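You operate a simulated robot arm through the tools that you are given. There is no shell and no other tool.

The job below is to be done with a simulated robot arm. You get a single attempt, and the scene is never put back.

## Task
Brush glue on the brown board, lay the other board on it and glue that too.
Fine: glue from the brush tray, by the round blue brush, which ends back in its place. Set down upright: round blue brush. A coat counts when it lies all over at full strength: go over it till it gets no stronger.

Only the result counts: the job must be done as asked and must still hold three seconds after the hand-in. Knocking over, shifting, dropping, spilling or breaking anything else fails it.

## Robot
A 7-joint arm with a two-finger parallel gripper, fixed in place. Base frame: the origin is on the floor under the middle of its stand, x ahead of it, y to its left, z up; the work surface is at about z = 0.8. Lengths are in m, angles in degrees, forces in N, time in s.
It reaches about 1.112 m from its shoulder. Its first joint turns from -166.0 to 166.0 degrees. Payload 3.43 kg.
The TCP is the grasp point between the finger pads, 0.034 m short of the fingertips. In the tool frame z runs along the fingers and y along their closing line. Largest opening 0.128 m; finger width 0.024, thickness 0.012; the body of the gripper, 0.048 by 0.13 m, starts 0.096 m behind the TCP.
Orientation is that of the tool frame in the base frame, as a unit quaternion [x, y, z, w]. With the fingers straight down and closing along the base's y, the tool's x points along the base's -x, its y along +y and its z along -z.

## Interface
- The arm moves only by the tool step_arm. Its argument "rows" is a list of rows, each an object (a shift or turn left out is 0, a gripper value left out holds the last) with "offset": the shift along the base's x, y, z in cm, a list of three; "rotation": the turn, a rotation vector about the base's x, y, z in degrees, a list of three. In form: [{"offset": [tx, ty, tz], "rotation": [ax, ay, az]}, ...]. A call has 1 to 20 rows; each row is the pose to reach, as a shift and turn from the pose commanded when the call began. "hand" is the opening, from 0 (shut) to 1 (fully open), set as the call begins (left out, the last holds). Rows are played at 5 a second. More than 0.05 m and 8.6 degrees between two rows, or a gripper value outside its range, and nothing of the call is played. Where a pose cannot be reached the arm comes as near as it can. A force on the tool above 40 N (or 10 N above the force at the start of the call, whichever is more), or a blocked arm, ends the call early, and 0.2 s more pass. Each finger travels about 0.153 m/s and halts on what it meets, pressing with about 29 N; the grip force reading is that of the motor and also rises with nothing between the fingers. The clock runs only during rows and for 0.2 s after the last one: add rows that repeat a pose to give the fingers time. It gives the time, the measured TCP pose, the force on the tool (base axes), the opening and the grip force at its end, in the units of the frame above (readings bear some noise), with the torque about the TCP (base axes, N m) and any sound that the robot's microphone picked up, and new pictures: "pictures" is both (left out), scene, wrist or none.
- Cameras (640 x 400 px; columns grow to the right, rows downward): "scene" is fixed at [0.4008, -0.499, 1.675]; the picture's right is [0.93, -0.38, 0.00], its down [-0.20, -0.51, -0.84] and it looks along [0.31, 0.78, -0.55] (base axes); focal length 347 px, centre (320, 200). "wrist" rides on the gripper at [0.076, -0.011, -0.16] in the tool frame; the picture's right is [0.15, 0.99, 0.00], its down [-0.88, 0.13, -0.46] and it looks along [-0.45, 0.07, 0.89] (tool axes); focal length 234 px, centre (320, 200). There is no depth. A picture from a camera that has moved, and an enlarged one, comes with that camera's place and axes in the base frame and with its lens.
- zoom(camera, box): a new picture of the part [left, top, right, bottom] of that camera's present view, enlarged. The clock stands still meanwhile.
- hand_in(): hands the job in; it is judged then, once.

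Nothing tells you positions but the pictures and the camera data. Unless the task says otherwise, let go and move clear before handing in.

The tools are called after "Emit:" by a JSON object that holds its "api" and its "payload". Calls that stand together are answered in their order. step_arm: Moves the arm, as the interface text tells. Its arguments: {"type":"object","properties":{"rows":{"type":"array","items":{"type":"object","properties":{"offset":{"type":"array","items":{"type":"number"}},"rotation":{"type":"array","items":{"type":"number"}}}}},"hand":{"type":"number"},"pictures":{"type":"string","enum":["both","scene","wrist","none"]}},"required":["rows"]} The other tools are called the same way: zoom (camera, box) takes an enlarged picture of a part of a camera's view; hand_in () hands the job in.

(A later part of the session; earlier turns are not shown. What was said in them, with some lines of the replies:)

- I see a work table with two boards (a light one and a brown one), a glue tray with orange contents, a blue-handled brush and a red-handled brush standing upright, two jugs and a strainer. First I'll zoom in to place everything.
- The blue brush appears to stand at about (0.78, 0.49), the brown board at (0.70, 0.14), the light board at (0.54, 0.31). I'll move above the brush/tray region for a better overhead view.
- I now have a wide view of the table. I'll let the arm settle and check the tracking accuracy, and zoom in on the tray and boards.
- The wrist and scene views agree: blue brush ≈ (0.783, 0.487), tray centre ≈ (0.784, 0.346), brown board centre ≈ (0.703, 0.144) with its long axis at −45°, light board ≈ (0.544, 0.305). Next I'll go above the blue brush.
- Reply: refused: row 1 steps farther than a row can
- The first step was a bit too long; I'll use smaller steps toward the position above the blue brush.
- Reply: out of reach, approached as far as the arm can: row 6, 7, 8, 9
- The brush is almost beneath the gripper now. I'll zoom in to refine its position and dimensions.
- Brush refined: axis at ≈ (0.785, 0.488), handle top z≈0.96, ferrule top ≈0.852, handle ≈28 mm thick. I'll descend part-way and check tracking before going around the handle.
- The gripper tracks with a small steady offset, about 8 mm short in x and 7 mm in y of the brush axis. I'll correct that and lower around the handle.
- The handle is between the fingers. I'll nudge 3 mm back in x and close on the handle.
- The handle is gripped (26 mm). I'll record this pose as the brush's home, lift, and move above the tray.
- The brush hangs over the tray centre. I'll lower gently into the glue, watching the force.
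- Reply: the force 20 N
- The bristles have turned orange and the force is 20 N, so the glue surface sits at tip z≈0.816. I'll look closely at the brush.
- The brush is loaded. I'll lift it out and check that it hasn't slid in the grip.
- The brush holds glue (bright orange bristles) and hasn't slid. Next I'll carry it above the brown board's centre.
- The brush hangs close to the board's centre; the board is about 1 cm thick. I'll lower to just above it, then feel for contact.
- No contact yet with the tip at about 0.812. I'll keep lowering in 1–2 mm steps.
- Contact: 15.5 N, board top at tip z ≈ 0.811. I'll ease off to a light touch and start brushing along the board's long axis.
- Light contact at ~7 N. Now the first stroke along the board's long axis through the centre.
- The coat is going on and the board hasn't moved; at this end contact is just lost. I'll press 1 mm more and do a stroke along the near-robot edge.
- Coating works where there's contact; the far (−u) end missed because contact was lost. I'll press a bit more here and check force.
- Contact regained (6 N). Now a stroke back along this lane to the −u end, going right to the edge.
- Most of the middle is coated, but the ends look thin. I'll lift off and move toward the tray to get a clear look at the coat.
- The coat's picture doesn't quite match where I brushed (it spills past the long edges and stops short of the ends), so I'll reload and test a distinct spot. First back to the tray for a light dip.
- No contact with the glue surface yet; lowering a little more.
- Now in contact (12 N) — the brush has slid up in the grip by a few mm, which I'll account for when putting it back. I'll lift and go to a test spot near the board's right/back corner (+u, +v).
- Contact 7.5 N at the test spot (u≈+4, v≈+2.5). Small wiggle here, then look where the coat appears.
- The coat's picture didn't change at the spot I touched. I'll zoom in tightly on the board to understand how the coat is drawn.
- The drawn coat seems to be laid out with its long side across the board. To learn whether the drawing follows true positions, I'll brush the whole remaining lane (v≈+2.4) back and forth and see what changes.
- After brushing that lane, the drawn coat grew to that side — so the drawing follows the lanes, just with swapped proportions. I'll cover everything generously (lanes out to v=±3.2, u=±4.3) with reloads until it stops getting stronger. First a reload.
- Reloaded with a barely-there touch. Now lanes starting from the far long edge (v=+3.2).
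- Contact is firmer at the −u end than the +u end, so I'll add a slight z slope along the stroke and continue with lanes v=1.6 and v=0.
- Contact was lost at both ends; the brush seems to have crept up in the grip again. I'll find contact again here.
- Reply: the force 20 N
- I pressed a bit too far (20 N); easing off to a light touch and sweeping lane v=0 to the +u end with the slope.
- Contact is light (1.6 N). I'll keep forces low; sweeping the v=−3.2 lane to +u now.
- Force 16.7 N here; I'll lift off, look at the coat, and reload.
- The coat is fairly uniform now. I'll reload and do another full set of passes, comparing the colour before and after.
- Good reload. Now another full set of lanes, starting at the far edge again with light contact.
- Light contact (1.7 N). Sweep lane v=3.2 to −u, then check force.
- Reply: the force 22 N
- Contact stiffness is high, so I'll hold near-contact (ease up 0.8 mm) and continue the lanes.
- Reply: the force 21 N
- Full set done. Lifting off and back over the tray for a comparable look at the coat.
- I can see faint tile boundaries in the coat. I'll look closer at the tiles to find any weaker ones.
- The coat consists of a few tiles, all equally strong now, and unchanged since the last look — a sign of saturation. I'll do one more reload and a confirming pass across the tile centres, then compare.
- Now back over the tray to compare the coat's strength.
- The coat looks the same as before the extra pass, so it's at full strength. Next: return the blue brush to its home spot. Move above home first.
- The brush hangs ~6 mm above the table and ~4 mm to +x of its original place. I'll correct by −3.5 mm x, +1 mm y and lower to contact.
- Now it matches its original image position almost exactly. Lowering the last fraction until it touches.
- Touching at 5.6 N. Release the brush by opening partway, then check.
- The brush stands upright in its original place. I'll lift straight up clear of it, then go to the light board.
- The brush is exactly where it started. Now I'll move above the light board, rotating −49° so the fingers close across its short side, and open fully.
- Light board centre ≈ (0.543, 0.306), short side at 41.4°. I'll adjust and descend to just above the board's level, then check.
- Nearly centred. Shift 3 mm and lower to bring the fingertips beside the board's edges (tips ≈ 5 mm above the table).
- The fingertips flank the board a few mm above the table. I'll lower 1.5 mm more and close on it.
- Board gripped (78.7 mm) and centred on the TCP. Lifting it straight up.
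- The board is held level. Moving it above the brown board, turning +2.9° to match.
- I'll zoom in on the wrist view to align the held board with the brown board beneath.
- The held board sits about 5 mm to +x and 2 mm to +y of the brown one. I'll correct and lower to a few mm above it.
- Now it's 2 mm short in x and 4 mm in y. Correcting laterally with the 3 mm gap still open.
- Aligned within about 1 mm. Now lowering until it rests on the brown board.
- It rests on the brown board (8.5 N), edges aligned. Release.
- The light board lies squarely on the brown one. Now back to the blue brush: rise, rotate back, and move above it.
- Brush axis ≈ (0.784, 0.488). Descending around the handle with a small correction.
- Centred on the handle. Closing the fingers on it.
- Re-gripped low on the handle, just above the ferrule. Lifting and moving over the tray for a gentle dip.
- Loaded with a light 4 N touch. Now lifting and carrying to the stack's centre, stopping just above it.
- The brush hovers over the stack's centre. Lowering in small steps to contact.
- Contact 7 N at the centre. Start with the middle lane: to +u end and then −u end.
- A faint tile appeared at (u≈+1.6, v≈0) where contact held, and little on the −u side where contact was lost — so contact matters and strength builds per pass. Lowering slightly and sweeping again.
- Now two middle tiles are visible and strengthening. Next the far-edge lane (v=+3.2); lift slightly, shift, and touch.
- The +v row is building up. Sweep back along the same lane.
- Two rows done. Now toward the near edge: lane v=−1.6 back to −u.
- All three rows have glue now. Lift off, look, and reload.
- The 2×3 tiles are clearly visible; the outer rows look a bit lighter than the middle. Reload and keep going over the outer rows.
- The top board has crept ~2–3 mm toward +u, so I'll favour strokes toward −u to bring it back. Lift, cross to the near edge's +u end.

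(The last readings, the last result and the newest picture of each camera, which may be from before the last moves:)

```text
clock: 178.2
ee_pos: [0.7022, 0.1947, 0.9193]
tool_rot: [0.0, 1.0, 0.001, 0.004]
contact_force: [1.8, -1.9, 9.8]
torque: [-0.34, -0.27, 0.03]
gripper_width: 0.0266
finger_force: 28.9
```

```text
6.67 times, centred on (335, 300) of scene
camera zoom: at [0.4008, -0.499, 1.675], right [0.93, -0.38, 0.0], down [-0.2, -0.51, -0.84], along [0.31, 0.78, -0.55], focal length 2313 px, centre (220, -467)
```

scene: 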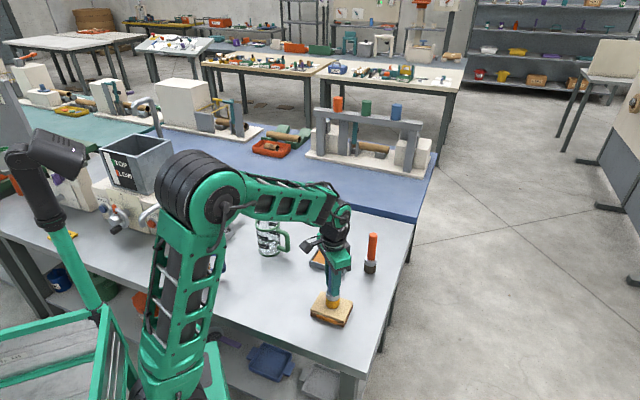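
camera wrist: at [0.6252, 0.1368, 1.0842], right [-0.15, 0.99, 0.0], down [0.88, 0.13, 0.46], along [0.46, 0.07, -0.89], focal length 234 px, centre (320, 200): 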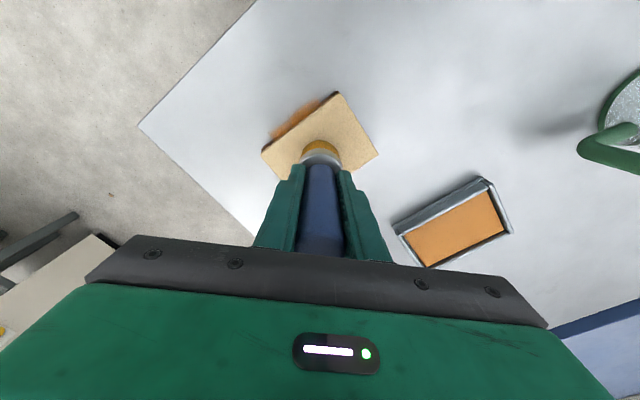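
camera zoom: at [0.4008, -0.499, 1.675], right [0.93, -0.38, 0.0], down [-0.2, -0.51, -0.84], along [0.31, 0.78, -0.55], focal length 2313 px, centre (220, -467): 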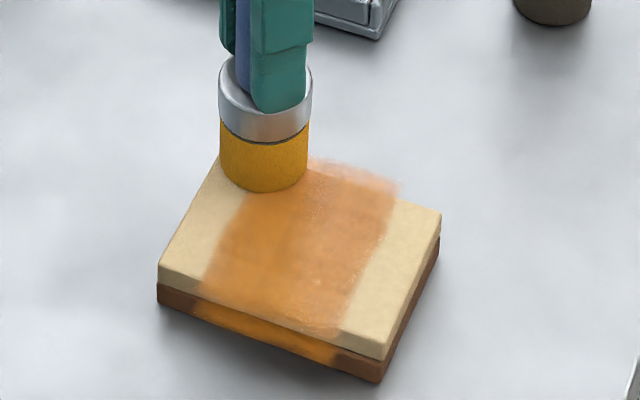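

The top board is back in alignment. Lift and compare the coat from over the tray.

Emit:
{"api": "step_arm", "payload": {"rows": [{"offset": [0, 0, 1.5]}, {"offset": [0, 0, 4.1]}, {"offset": [2.1, 3.77, 4.1]}, {"offset": [4.2, 7.54, 4.1]}, {"offset": [6.3, 11.3, 4.1]}, {"offset": [8.41, 15.07, 4.1]}, {"offset": [8.41, 15.07, 4.1]}, {"offset": [8.41, 15.07, 4.1]}], "pictures": "none"}}

Emit:
{"api": "zoom", "payload": {"camera": "scene", "box": [308, 285, 358, 330]}}

Emit:
{"api": "zoom", "payload": {"camera": "wrist", "box": [80, 0, 240, 110]}}

```text
clock: 180.0
ee_pos: [0.7852, 0.3455, 0.9606]
tool_rot: [0.0, 1.0, 0.001, 0.004]
contact_force: [-0.5, 0.3, -1.0]
torque: [0.0, 0.0, -0.01]
gripper_width: 0.0261
finger_force: 29.3
```

```text
8.89 times, centred on (333, 308) of scene
camera zoom: at [0.4008, -0.499, 1.675], right [0.93, -0.38, 0.0], down [-0.2, -0.51, -0.84], along [0.31, 0.78, -0.55], focal length 3084 px, centre (204, -756)
```

zoom: 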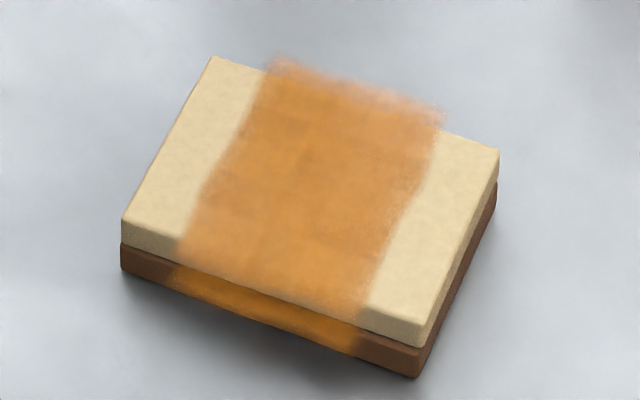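

```text
3.64 times, centred on (160, 55) of wrist
camera zoom: at [0.707, 0.3339, 1.1202], right [-0.15, 0.99, 0.0], down [0.88, 0.13, 0.46], along [0.46, 0.07, -0.89], focal length 852 px, centre (902, 727)
```

zoom: 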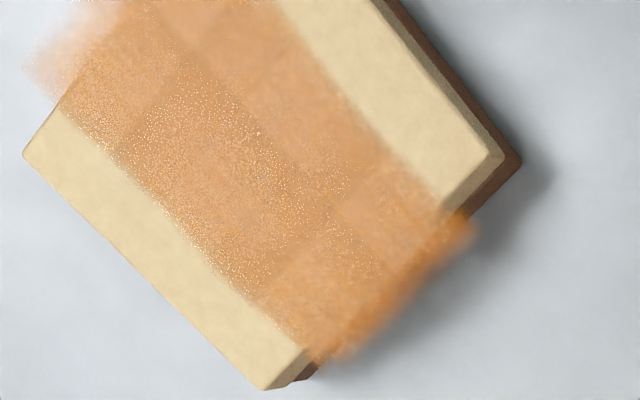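

The tiles look even now. One more reload and confirming round to make sure it gets no stronger.

Emit:
{"api": "step_arm", "payload": {"rows": [{"offset": [0, 0, -2.5]}, {"offset": [0, 0, -4.2]}, {"offset": [0, 0, -4.65]}, {"offset": [0, 0, -4.65]}], "pictures": "none"}}

```text
clock: 181.0
ee_pos: [0.7849, 0.3452, 0.9134]
tool_rot: [0.0, 1.0, 0.001, 0.004]
contact_force: [0.3, -0.8, -1.3]
torque: [-0.01, -0.01, 0.01]
gripper_width: 0.0264
finger_force: 29.1
```

Emit:
{"api": "step_arm", "payload": {"rows": [{"offset": [0, 0, -0.1]}, {"offset": [0, 0, -0.1]}], "pictures": "none"}}

```text
clock: 181.6
ee_pos: [0.7861, 0.3457, 0.912]
tool_rot: [0.0, 1.0, 0.001, 0.004]
contact_force: [0.3, 0.3, -1.1]
torque: [0.02, 0.0, -0.02]
gripper_width: 0.0264
finger_force: 29.4
```

Emit:
{"api": "step_arm", "payload": {"rows": [{"offset": [0, 0, -0.1]}, {"offset": [0, 0, -0.1]}], "pictures": "none"}}

```text
clock: 182.2
ee_pos: [0.7852, 0.345, 0.9125]
tool_rot: [0.001, 1.0, 0.001, 0.005]
contact_force: [-0.3, 0.8, -1.1]
torque: [0.05, -0.01, -0.01]
gripper_width: 0.0265
finger_force: 29.2
```

Emit:
{"api": "step_arm", "payload": {"rows": [{"offset": [0, 0, -0.08]}, {"offset": [0, 0, -0.08]}], "pictures": "none"}}

```text
clock: 182.8
ee_pos: [0.7851, 0.3461, 0.9116]
tool_rot: [0.0, 1.0, 0.001, 0.004]
contact_force: [-2.1, -1.5, 8.1]
torque: [-0.17, 0.01, -0.03]
gripper_width: 0.0264
finger_force: 29.1
```

Emit:
{"api": "step_arm", "payload": {"rows": [{"offset": [0, 0, 2]}, {"offset": [0, 0, 4.9]}, {"offset": [-0.71, -4.02, 4.9]}, {"offset": [-1.42, -8.03, 4.9]}, {"offset": [-2.12, -12.05, 4.9]}, {"offset": [-2.83, -16.06, 4.9]}, {"offset": [-3.54, -20.08, 4.9]}, {"offset": [-3.54, -20.08, 2.5]}, {"offset": [-3.54, -20.08, 1.2]}, {"offset": [-3.54, -20.08, 0.85]}, {"offset": [-3.54, -20.08, 0.85]}], "pictures": "none"}}

```text
clock: 185.2
ee_pos: [0.7483, 0.1456, 0.9184]
tool_rot: [0.0, 1.0, 0.001, 0.006]
contact_force: [-1.9, 1.9, 12.8]
torque: [-0.03, 0.27, -0.01]
gripper_width: 0.0265
finger_force: 28.8
```

Emit:
{"api": "step_arm", "payload": {"rows": [{"offset": [-1, 1.02, 0.02]}, {"offset": [-2, 2.04, 0.02]}, {"offset": [-3, 3.06, 0.02]}, {"offset": [-4, 4.07, 0.02]}, {"offset": [-4.9, 4.99, 0.02]}, {"offset": [-4.9, 4.99, 0.02]}], "pictures": "none"}}

```text
clock: 186.6
ee_pos: [0.7007, 0.1956, 0.9198]
tool_rot: [0.0, 1.0, 0.0, 0.003]
contact_force: [0.1, 0.0, 0.4]
torque: [-0.01, 0.02, -0.02]
gripper_width: 0.0265
finger_force: 29.4
```

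Emit:
{"api": "step_arm", "payload": {"rows": [{"offset": [0, 0, -0.05]}, {"offset": [1, -1.02, -0.05]}, {"offset": [2, -2.04, -0.05]}, {"offset": [3, -3.06, -0.04]}, {"offset": [3, -3.06, -0.04]}], "pictures": "none"}}

```text
clock: 187.8
ee_pos: [0.7293, 0.1642, 0.9195]
tool_rot: [0.0, 1.0, 0.001, 0.004]
contact_force: [0.6, 0.3, -0.4]
torque: [-0.04, 0.0, -0.04]
gripper_width: 0.0263
finger_force: 28.7
```

Emit:
{"api": "step_arm", "payload": {"rows": [{"offset": [0, 0, -0.07]}, {"offset": [-1, 1.02, -0.07]}, {"offset": [-2, 2.04, -0.06]}, {"offset": [-3, 3.06, -0.06]}, {"offset": [-3, 3.06, -0.06]}], "pictures": "none"}}

```text
clock: 189.0
ee_pos: [0.6993, 0.1952, 0.9209]
tool_rot: [0.001, 1.0, 0.001, 0.004]
contact_force: [-0.5, 0.1, -1.4]
torque: [-0.03, -0.05, 0.02]
gripper_width: 0.0261
finger_force: 29.0
```

Emit:
{"api": "step_arm", "payload": {"rows": [{"offset": [0, 0, -0.08]}, {"offset": [0, 0, -0.08]}], "pictures": "none"}}

```text
clock: 189.6
ee_pos: [0.6996, 0.1964, 0.9186]
tool_rot: [0.0, 1.0, 0.001, 0.004]
contact_force: [0.0, 0.2, 1.3]
torque: [0.01, 0.02, -0.01]
gripper_width: 0.0263
finger_force: 28.8
```

Emit:
{"api": "step_arm", "payload": {"rows": [{"offset": [1, -1.02, -0.03]}, {"offset": [2, -2.04, -0.03]}, {"offset": [3, -3.06, -0.03]}, {"offset": [3, -3.06, -0.03]}], "pictures": "none"}}

```text
clock: 190.6
ee_pos: [0.7301, 0.1647, 0.9183]
tool_rot: [0.0, 1.0, 0.001, 0.005]
contact_force: [-2.3, 3.3, 14.2]
torque: [0.14, 0.24, 0.07]
gripper_width: 0.0263
finger_force: 28.5
```

Emit:
{"api": "step_arm", "payload": {"rows": [{"offset": [-1, 1.02, 0.03]}, {"offset": [-2, 2.04, 0.03]}, {"offset": [-3, 3.06, 0.03]}, {"offset": [-3, 3.06, 0.03]}], "pictures": "none"}}

Emit:
{"api": "zoom", "payload": {"camera": "scene", "box": [305, 270, 365, 330]}}

```text
clock: 191.6
ee_pos: [0.7018, 0.1956, 0.9182]
tool_rot: [-0.001, 1.0, 0.001, 0.004]
contact_force: [0.3, -1.7, 9.7]
torque: [-0.38, -0.2, 0.02]
gripper_width: 0.0263
finger_force: 29.0
```

```text
6.67 times, centred on (335, 300) of scene
camera zoom: at [0.4008, -0.499, 1.675], right [0.93, -0.38, 0.0], down [-0.2, -0.51, -0.84], along [0.31, 0.78, -0.55], focal length 2313 px, centre (220, -467)
```

zoom: 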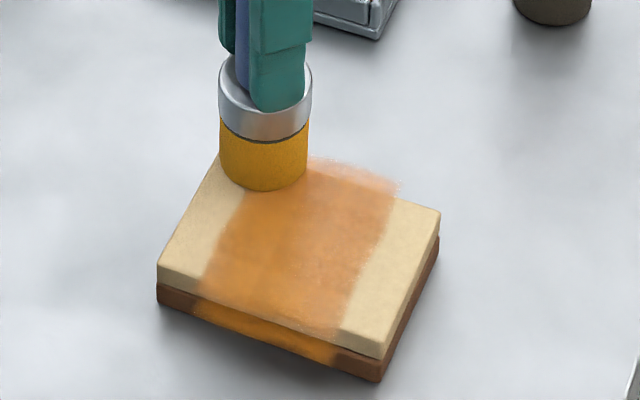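

Alignment is still good. Now the near row (v=−3.1) again, toward −u.

Emit:
{"api": "step_arm", "payload": {"rows": [{"offset": [0, 0, 1]}, {"offset": [0.16, -3.1, 1]}, {"offset": [0.33, -6.2, 1]}, {"offset": [0.49, -9.34, 1]}, {"offset": [0.49, -9.34, 0.3]}, {"offset": [0.49, -9.34, 0.12]}, {"offset": [0.49, -9.34, 0.12]}], "pictures": "none"}}

```text
clock: 193.2
ee_pos: [0.7051, 0.1008, 0.9191]
tool_rot: [0.001, 1.0, 0.001, 0.005]
contact_force: [0.2, 0.7, -0.7]
torque: [0.03, -0.01, 0.01]
gripper_width: 0.0262
finger_force: 29.2
```

Emit:
{"api": "step_arm", "payload": {"rows": [{"offset": [0, 0, -0.1]}, {"offset": [0, 0, -0.1]}], "pictures": "none"}}

```text
clock: 193.8
ee_pos: [0.7065, 0.1018, 0.9193]
tool_rot: [0.0, 1.0, 0.001, 0.005]
contact_force: [-0.6, 1.1, 10.4]
torque: [0.12, -0.04, -0.02]
gripper_width: 0.0263
finger_force: 29.0
```

Emit:
{"api": "step_arm", "payload": {"rows": [{"offset": [-1, 1.02, 0.03]}, {"offset": [-2, 2.04, 0.03]}, {"offset": [-3, 3.06, 0.03]}, {"offset": [-4, 4.07, 0.03]}, {"offset": [-4.9, 4.99, 0.03]}, {"offset": [-4.9, 4.99, 0.03]}], "pictures": "none"}}

```text
clock: 195.2
ee_pos: [0.6561, 0.1515, 0.9161]
tool_rot: [0.0, 1.0, 0.0, 0.004]
contact_force: [1.5, -2.8, 15.1]
torque: [-0.22, -0.24, -0.03]
gripper_width: 0.0264
finger_force: 29.0
```

Emit:
{"api": "step_arm", "payload": {"rows": [{"offset": [0, 0, 0.08]}, {"offset": [1, -1.02, 0.08]}, {"offset": [2, -2.04, 0.08]}, {"offset": [3, -3.06, 0.06]}, {"offset": [4, -4.07, 0.06]}, {"offset": [4.9, -4.99, 0.06]}, {"offset": [4.9, -4.99, 0.06]}], "pictures": "none"}}

```text
clock: 196.8
ee_pos: [0.7067, 0.1039, 0.9198]
tool_rot: [0.0, 1.0, 0.0, 0.004]
contact_force: [-0.2, 0.0, -1.2]
torque: [0.0, 0.0, -0.02]
gripper_width: 0.0261
finger_force: 28.8
```

Emit:
{"api": "step_arm", "payload": {"rows": [{"offset": [0, 0, -0.1]}, {"offset": [-1, 1.02, -0.1]}, {"offset": [-2, 2.04, -0.1]}, {"offset": [-3, 3.06, -0.09]}, {"offset": [-4, 4.07, -0.08]}, {"offset": [-4.9, 4.99, -0.08]}, {"offset": [-4.9, 4.99, -0.08]}], "pictures": "none"}}

Emit:
{"api": "zoom", "payload": {"camera": "scene", "box": [305, 270, 365, 330]}}

```text
clock: 198.4
ee_pos: [0.6552, 0.1505, 0.9195]
tool_rot: [0.0, 1.0, 0.001, 0.004]
contact_force: [1.2, 0.0, -0.7]
torque: [0.01, -0.01, 0.01]
gripper_width: 0.0264
finger_force: 28.4
```

```text
6.67 times, centred on (335, 300) of scene
camera zoom: at [0.4008, -0.499, 1.675], right [0.93, -0.38, 0.0], down [-0.2, -0.51, -0.84], along [0.31, 0.78, -0.55], focal length 2313 px, centre (220, -467)
```

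zoom: 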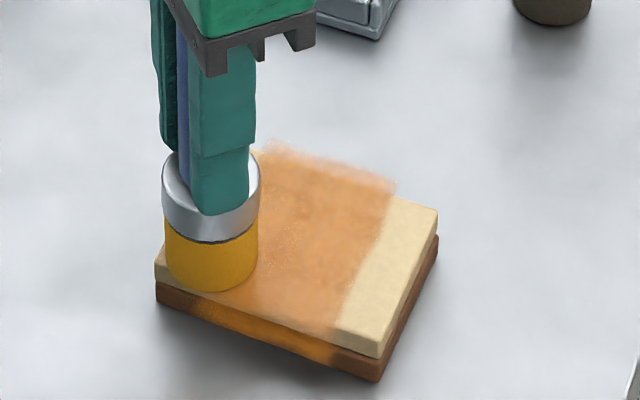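

Emit:
{"api": "step_arm", "payload": {"rows": [{"offset": [0, 0, -0.08]}, {"offset": [0, 0, -0.08]}], "pictures": "none"}}

```text
clock: 199.0
ee_pos: [0.6572, 0.15, 0.9187]
tool_rot: [0.001, 1.0, 0.0, 0.004]
contact_force: [-0.4, 0.1, -0.8]
torque: [0.0, 0.0, 0.0]
gripper_width: 0.0264
finger_force: 29.2
```

Emit:
{"api": "step_arm", "payload": {"rows": [{"offset": [0, 0, -0.08]}, {"offset": [0, 0, -0.08]}], "pictures": "none"}}

```text
clock: 199.6
ee_pos: [0.6562, 0.1493, 0.9174]
tool_rot: [-0.001, 1.0, 0.001, 0.005]
contact_force: [-1.9, -0.9, 10.2]
torque: [-0.11, 0.07, 0.02]
gripper_width: 0.0261
finger_force: 28.9
```

Emit:
{"api": "step_arm", "payload": {"rows": [{"offset": [1, -1.02, 0.02]}, {"offset": [2, -2.04, 0.02]}, {"offset": [3, -3.06, 0.02]}, {"offset": [4, -4.07, 0.02]}, {"offset": [4.9, -4.99, 0.02]}, {"offset": [4.9, -4.99, 0.02]}], "pictures": "none"}}

```text
clock: 201.0
ee_pos: [0.7043, 0.1031, 0.9178]
tool_rot: [-0.001, 1.0, 0.001, 0.005]
contact_force: [-3.6, 4.1, 17.5]
torque: [0.4, 0.16, 0.05]
gripper_width: 0.0264
finger_force: 28.8
```

Emit:
{"api": "step_arm", "payload": {"rows": [{"offset": [0, 0, 0.6]}, {"offset": [1.1, 1.08, 0.6]}, {"offset": [2.21, 2.17, 0.6]}, {"offset": [2.21, 2.17, 0.1]}, {"offset": [1.21, 3.19, 0.06]}, {"offset": [0.21, 4.21, 0.06]}, {"offset": [-0.79, 5.23, 0.06]}, {"offset": [-1.79, 6.24, 0.06]}, {"offset": [-2.69, 7.16, 0.06]}, {"offset": [-2.69, 7.16, 0.06]}], "pictures": "none"}}

Emit:
{"api": "zoom", "payload": {"camera": "scene", "box": [305, 270, 365, 330]}}

```text
clock: 203.2
ee_pos: [0.6791, 0.1739, 0.9188]
tool_rot: [0.0, 1.0, 0.001, 0.005]
contact_force: [-0.1, 0.6, -1.1]
torque: [0.04, -0.01, 0.01]
gripper_width: 0.026
finger_force: 28.8
```

```text
6.67 times, centred on (335, 300) of scene
camera zoom: at [0.4008, -0.499, 1.675], right [0.93, -0.38, 0.0], down [-0.2, -0.51, -0.84], along [0.31, 0.78, -0.55], focal length 2313 px, centre (220, -467)
```

zoom: 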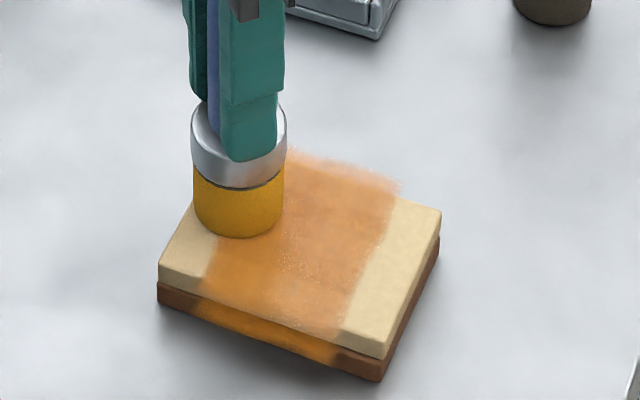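

The stack is aligned. Lift and compare again from over the tray.

Emit:
{"api": "step_arm", "payload": {"rows": [{"offset": [0, 0, 1.5]}, {"offset": [0, 0, 4.3]}, {"offset": [2.13, 3.45, 4.3]}, {"offset": [4.26, 6.9, 4.3]}, {"offset": [6.38, 10.36, 4.3]}, {"offset": [8.51, 13.8, 4.3]}, {"offset": [10.64, 17.27, 4.3]}, {"offset": [10.64, 17.27, 4.3]}, {"offset": [10.64, 17.27, 4.3]}], "pictures": "scene"}}

Emit:
{"api": "zoom", "payload": {"camera": "scene", "box": [308, 285, 358, 330]}}

Emit:
{"api": "zoom", "payload": {"camera": "wrist", "box": [80, 0, 240, 110]}}

```text
clock: 205.2
ee_pos: [0.787, 0.3456, 0.9649]
tool_rot: [0.001, 1.0, 0.001, 0.005]
contact_force: [1.1, 0.7, -1.0]
torque: [0.01, 0.04, 0.03]
gripper_width: 0.0264
finger_force: 28.7
```

scene: 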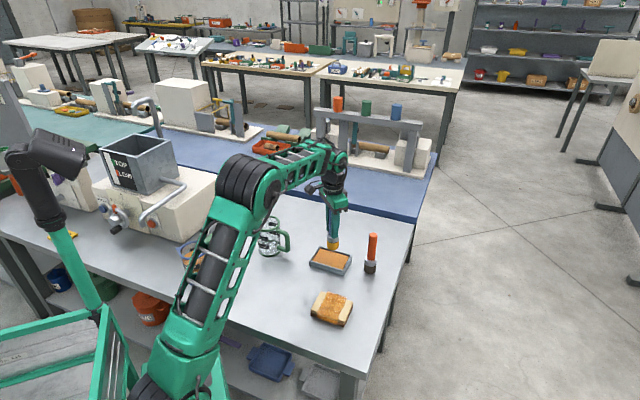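

```text
8.89 times, centred on (333, 308) of scene
camera zoom: at [0.4008, -0.499, 1.675], right [0.93, -0.38, 0.0], down [-0.2, -0.51, -0.84], along [0.31, 0.78, -0.55], focal length 3084 px, centre (204, -756)
```

zoom: 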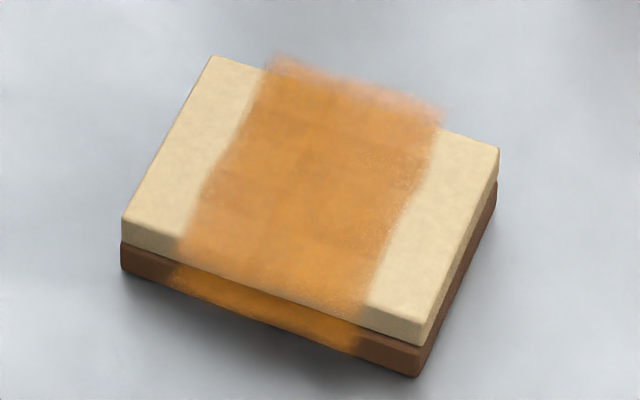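

```text
3.64 times, centred on (160, 55) of wrist
camera zoom: at [0.7102, 0.3342, 1.1234], right [-0.15, 0.99, 0.0], down [0.88, 0.13, 0.46], along [0.46, 0.07, -0.89], focal length 852 px, centre (902, 727)
```

zoom: 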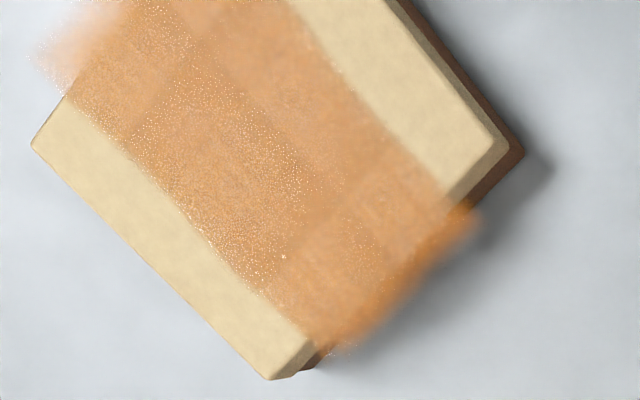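

The coat is unchanged from the previous check, so it's at full strength on top as well. Now returning the brush to its home spot: move above, then compare with the original image.

Emit:
{"api": "step_arm", "payload": {"rows": [{"offset": [-0.08, 4.75, 0]}, {"offset": [-0.17, 9.5, 0]}, {"offset": [-0.25, 14.25, 0]}, {"offset": [-0.25, 14.25, -3]}, {"offset": [-0.25, 14.25, -5.2]}, {"offset": [-0.25, 14.25, -6.2]}, {"offset": [-0.25, 14.25, -6.2]}, {"offset": [-0.25, 14.25, -6.2]}], "pictures": "wrist"}}

Emit:
{"api": "zoom", "payload": {"camera": "scene", "box": [290, 190, 360, 250]}}

```text
clock: 207.0
ee_pos: [0.7851, 0.4904, 0.8977]
tool_rot: [0.0, 1.0, 0.002, 0.004]
contact_force: [0.4, 0.3, -0.5]
torque: [0.02, -0.02, -0.01]
gripper_width: 0.0263
finger_force: 29.0
camera wrist: at [0.7069, 0.4779, 1.0572], right [-0.15, 0.99, 0.0], down [0.88, 0.13, 0.46], along [0.46, 0.07, -0.89], focal length 234 px, centre (320, 200)
```

wrist: 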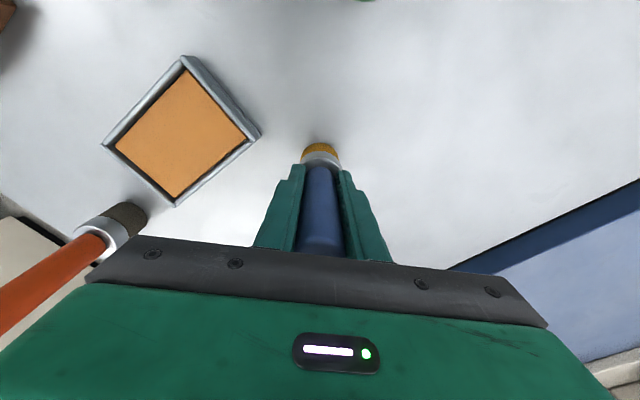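

```text
6.67 times, centred on (325, 220) of scene
camera zoom: at [0.4008, -0.499, 1.675], right [0.93, -0.38, 0.0], down [-0.2, -0.51, -0.84], along [0.31, 0.78, -0.55], focal length 2313 px, centre (287, 67)
```

zoom: 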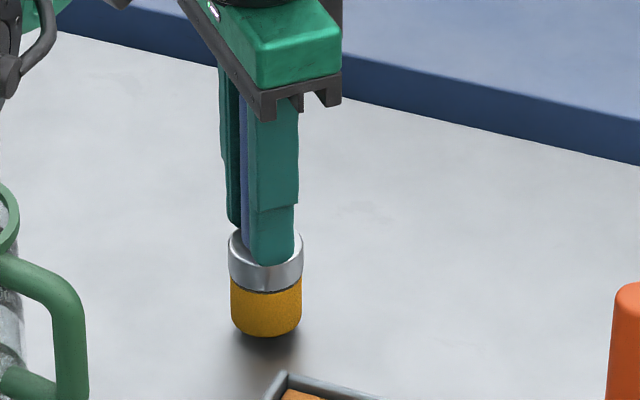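

Brush is ~10 mm above the table, 2 mm off to +x. Correct and lower.

Emit:
{"api": "step_arm", "payload": {"rows": [{"offset": [-0.17, 0.05, -0.3]}, {"offset": [-0.17, 0.05, -0.7]}, {"offset": [-0.17, 0.05, -0.75]}, {"offset": [-0.17, 0.05, -0.75]}], "pictures": "none"}}

Emit:
{"api": "zoom", "payload": {"camera": "scene", "box": [290, 190, 360, 250]}}

```text
clock: 208.0
ee_pos: [0.7819, 0.4899, 0.8905]
tool_rot: [-0.001, 1.0, 0.002, 0.004]
contact_force: [0.1, 0.9, -0.5]
torque: [0.03, 0.0, -0.02]
gripper_width: 0.0261
finger_force: 29.3
```

```text
6.67 times, centred on (325, 220) of scene
camera zoom: at [0.4008, -0.499, 1.675], right [0.93, -0.38, 0.0], down [-0.2, -0.51, -0.84], along [0.31, 0.78, -0.55], focal length 2313 px, centre (287, 67)
```

zoom: 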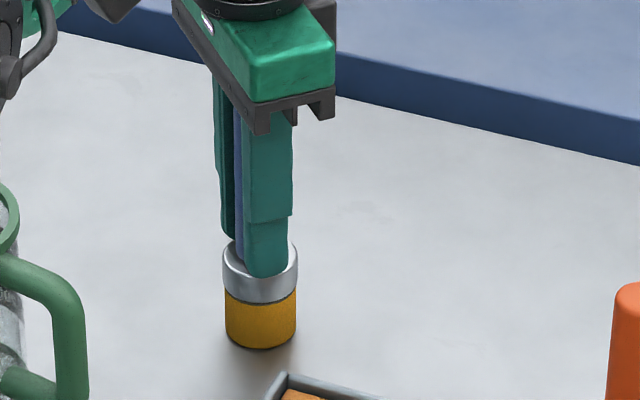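

Emit:
{"api": "step_arm", "payload": {"rows": [{"offset": [0.15, 0, -0.05]}, {"offset": [0.15, 0, -0.1]}, {"offset": [0.15, 0, -0.1]}], "pictures": "none"}}

Emit:
{"api": "zoom", "payload": {"camera": "scene", "box": [290, 190, 360, 250]}}

```text
clock: 208.8
ee_pos: [0.7823, 0.4895, 0.8898]
tool_rot: [0.0, 1.0, 0.001, 0.004]
contact_force: [-4.4, -0.3, 9.6]
torque: [-0.12, 0.51, 0.01]
gripper_width: 0.0262
finger_force: 28.9
```

```text
6.67 times, centred on (325, 220) of scene
camera zoom: at [0.4008, -0.499, 1.675], right [0.93, -0.38, 0.0], down [-0.2, -0.51, -0.84], along [0.31, 0.78, -0.55], focal length 2313 px, centre (287, 67)
```

zoom: 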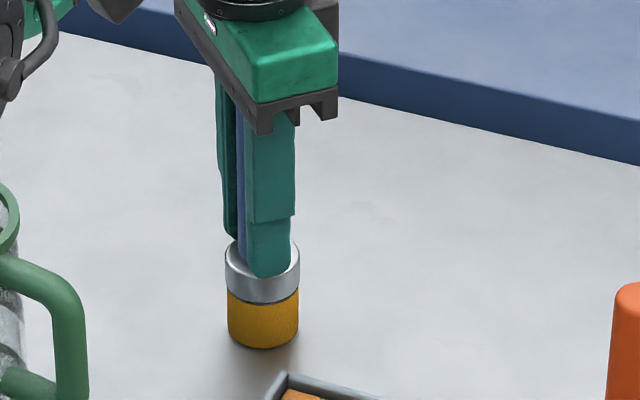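

Standing on the table (9.6 N), at its original image position. Relax the pressure slightly and release.

Emit:
{"api": "step_arm", "payload": {"rows": [{"offset": [0, 0, 0.06]}, {"offset": [0, 0, 0.06]}], "pictures": "none"}}

```text
clock: 209.4
ee_pos: [0.7825, 0.4905, 0.8895]
tool_rot: [0.001, 1.0, 0.0, 0.004]
contact_force: [-1.7, 2.4, 8.0]
torque: [0.11, 0.27, -0.01]
gripper_width: 0.0264
finger_force: 28.1
```

Emit:
{"api": "step_arm", "payload": {"rows": [{"offset": [0, 0, 0]}, {"offset": [0, 0, 0]}, {"offset": [0, 0, 0]}], "hand": 0.55, "pictures": "none"}}

Emit:
{"api": "zoom", "payload": {"camera": "scene", "box": [290, 190, 360, 250]}}

Emit:
{"api": "step_arm", "payload": {"rows": [{"offset": [0, 0, 3]}, {"offset": [0, 0, 6]}, {"offset": [0, 0, 10]}, {"offset": [0, 0, 14]}, {"offset": [0, 0, 17]}, {"offset": [0, 0, 17]}], "pictures": "both"}}

Emit:
{"api": "zoom", "payload": {"camera": "scene", "box": [290, 190, 360, 250]}}

```text
clock: 210.2
ee_pos: [0.7823, 0.4894, 0.8893]
tool_rot: [0.0, 1.0, 0.001, 0.004]
contact_force: [-0.3, -0.5, -0.4]
torque: [0.03, 0.02, -0.03]
gripper_width: 0.0702
finger_force: 0.1
```

```text
6.67 times, centred on (325, 220) of scene
camera zoom: at [0.4008, -0.499, 1.675], right [0.93, -0.38, 0.0], down [-0.2, -0.51, -0.84], along [0.31, 0.78, -0.55], focal length 2313 px, centre (287, 67)
```

zoom: 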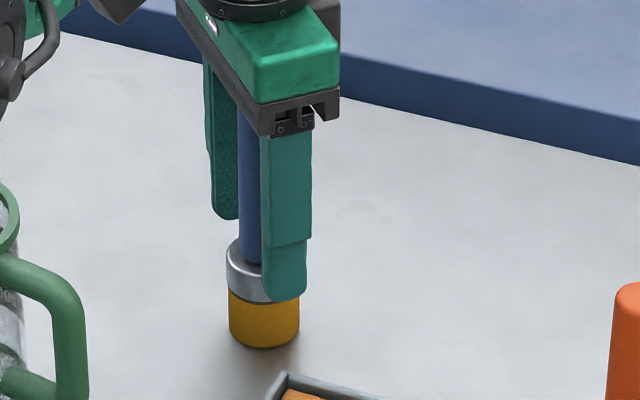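

```text
clock: 211.6
ee_pos: [0.7822, 0.4881, 1.063]
tool_rot: [0.001, 1.0, 0.001, 0.005]
contact_force: [0.0, 0.1, 0.1]
torque: [-0.01, 0.01, -0.01]
gripper_width: 0.0702
finger_force: 0.1
camera wrist: at [0.7049, 0.4765, 1.2227], right [-0.15, 0.99, 0.0], down [0.88, 0.13, 0.46], along [0.46, 0.07, -0.89], focal length 234 px, centre (320, 200)
```

scene: 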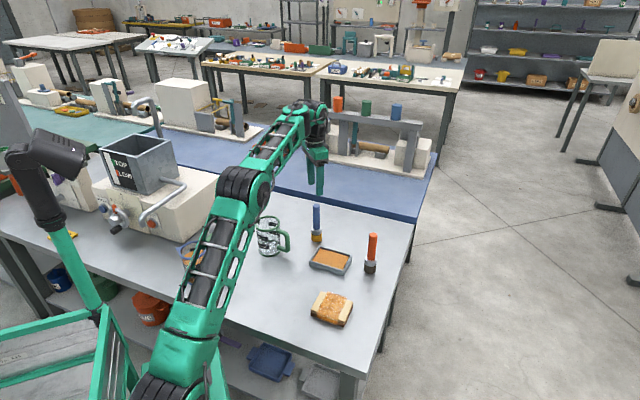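
wrist: 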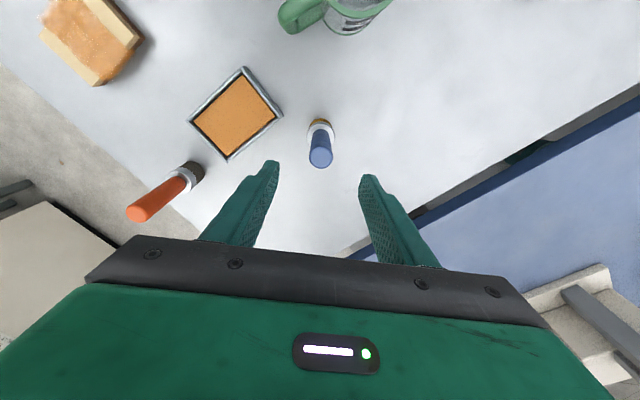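

```text
6.67 times, centred on (325, 220) of scene
camera zoom: at [0.4008, -0.499, 1.675], right [0.93, -0.38, 0.0], down [-0.2, -0.51, -0.84], along [0.31, 0.78, -0.55], focal length 2313 px, centre (287, 67)
```

zoom: 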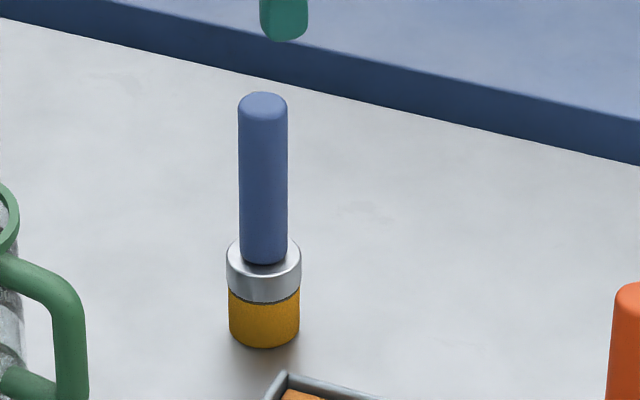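

The brush stands upright at home (within ~2 mm). I'll move over for a clear top view of the stack to verify that all tiles are equally strong.

Emit:
{"api": "step_arm", "payload": {"rows": [{"offset": [-2, -3.8, 1]}, {"offset": [-4, -7.6, 2]}, {"offset": [-6, -11.4, 3]}, {"offset": [-8, -15.2, 4]}, {"offset": [-10, -19, 4]}, {"offset": [-12, -22.8, 4]}, {"offset": [-14, -26.6, 4]}, {"offset": [-16, -30.4, 4]}, {"offset": [-18, -34.1, 4]}, {"offset": [-18, -34.1, 4]}, {"offset": [-18, -34.1, 4]}], "pictures": "both"}}

Emit:
{"api": "zoom", "payload": {"camera": "wrist", "box": [260, 100, 380, 210]}}

Emit:
{"api": "zoom", "payload": {"camera": "scene", "box": [308, 285, 358, 330]}}

```text
clock: 214.0
ee_pos: [0.5998, 0.1476, 1.1001]
tool_rot: [0.0, 1.0, 0.001, 0.005]
contact_force: [-0.2, 0.3, 0.1]
torque: [0.02, 0.02, 0.01]
gripper_width: 0.0705
finger_force: 0.0
camera wrist: at [0.5221, 0.136, 1.2591], right [-0.15, 0.99, 0.0], down [0.88, 0.13, 0.46], along [0.46, 0.07, -0.89], focal length 234 px, centre (320, 200)
```

scene: 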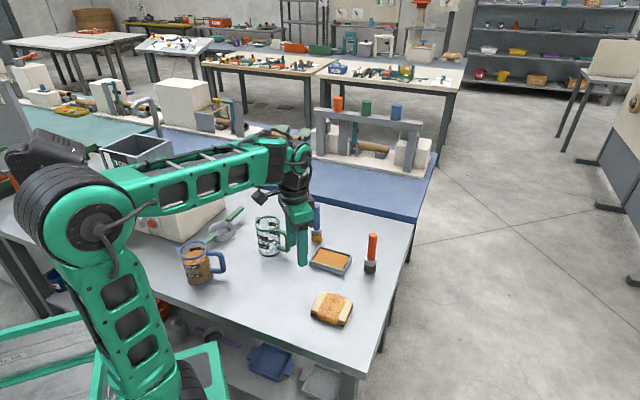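
wrist: 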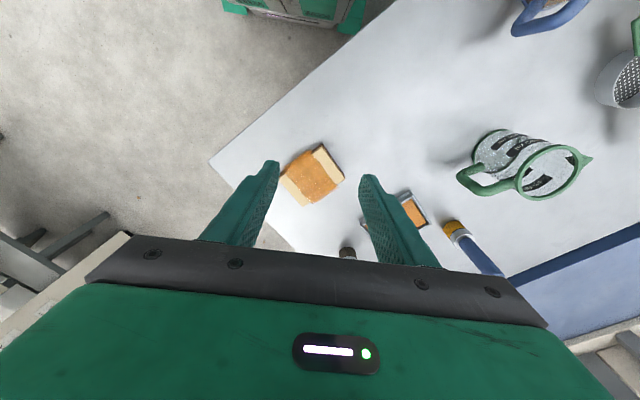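

```text
3.64 times, centred on (320, 155) of wrist
camera zoom: at [0.5221, 0.136, 1.2591], right [-0.15, 0.99, 0.0], down [0.88, 0.13, 0.46], along [0.46, 0.07, -0.89], focal length 852 px, centre (320, 364)
```

zoom: 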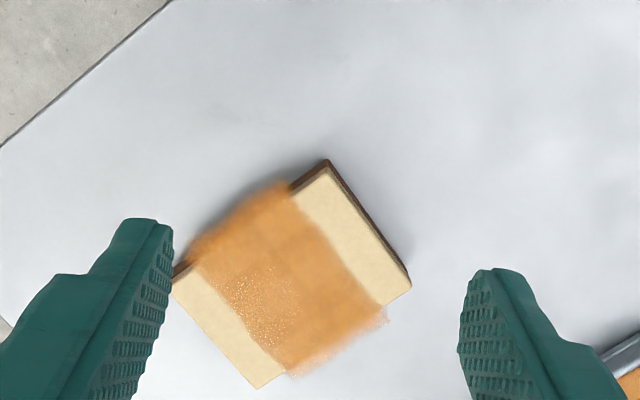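

```text
8.89 times, centred on (333, 308) of scene
camera zoom: at [0.4008, -0.499, 1.675], right [0.93, -0.38, 0.0], down [-0.2, -0.51, -0.84], along [0.31, 0.78, -0.55], focal length 3084 px, centre (204, -756)
```

zoom: 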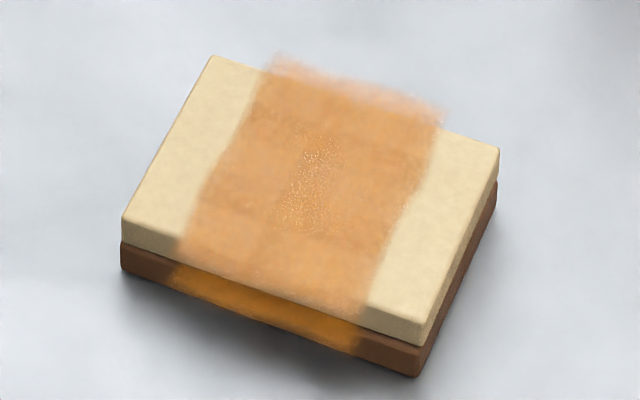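

Everything checks out. Both boards carry an even coat that stopped getting stronger, and the light board lies squarely on the brown one. The blue brush stands upright in its place, nothing else has moved, and the gripper is clear, so I'm handing in.

Emit:
{"api": "hand_in", "payload": {}}

```text
The job is handed in.
```

I handed the job in, and the result looked right in the last pictures; I haven't seen the judgement. The brown board is glued, the light board lies on it, and its top is glued too.

- **Glue:** I went over each board until another pass with a freshly loaded brush made no visible difference. The coat shows in the pictures as a patch that stops short of both boards' ends and spills past their long sides. I brushed right across each board, ends included, so I took this to be how it is drawn.
- **Boards:** The top board slid about 3 mm while I was brushing it. I worked it back, and it looked aligned with the brown board at the end.
- **Blue brush:** It stands upright within about 3 mm of where it started.
- **Everything else:** In the last pictures the tray, the red brush, the jugs and the strainer were where they began, and the gripper was clear of the table.
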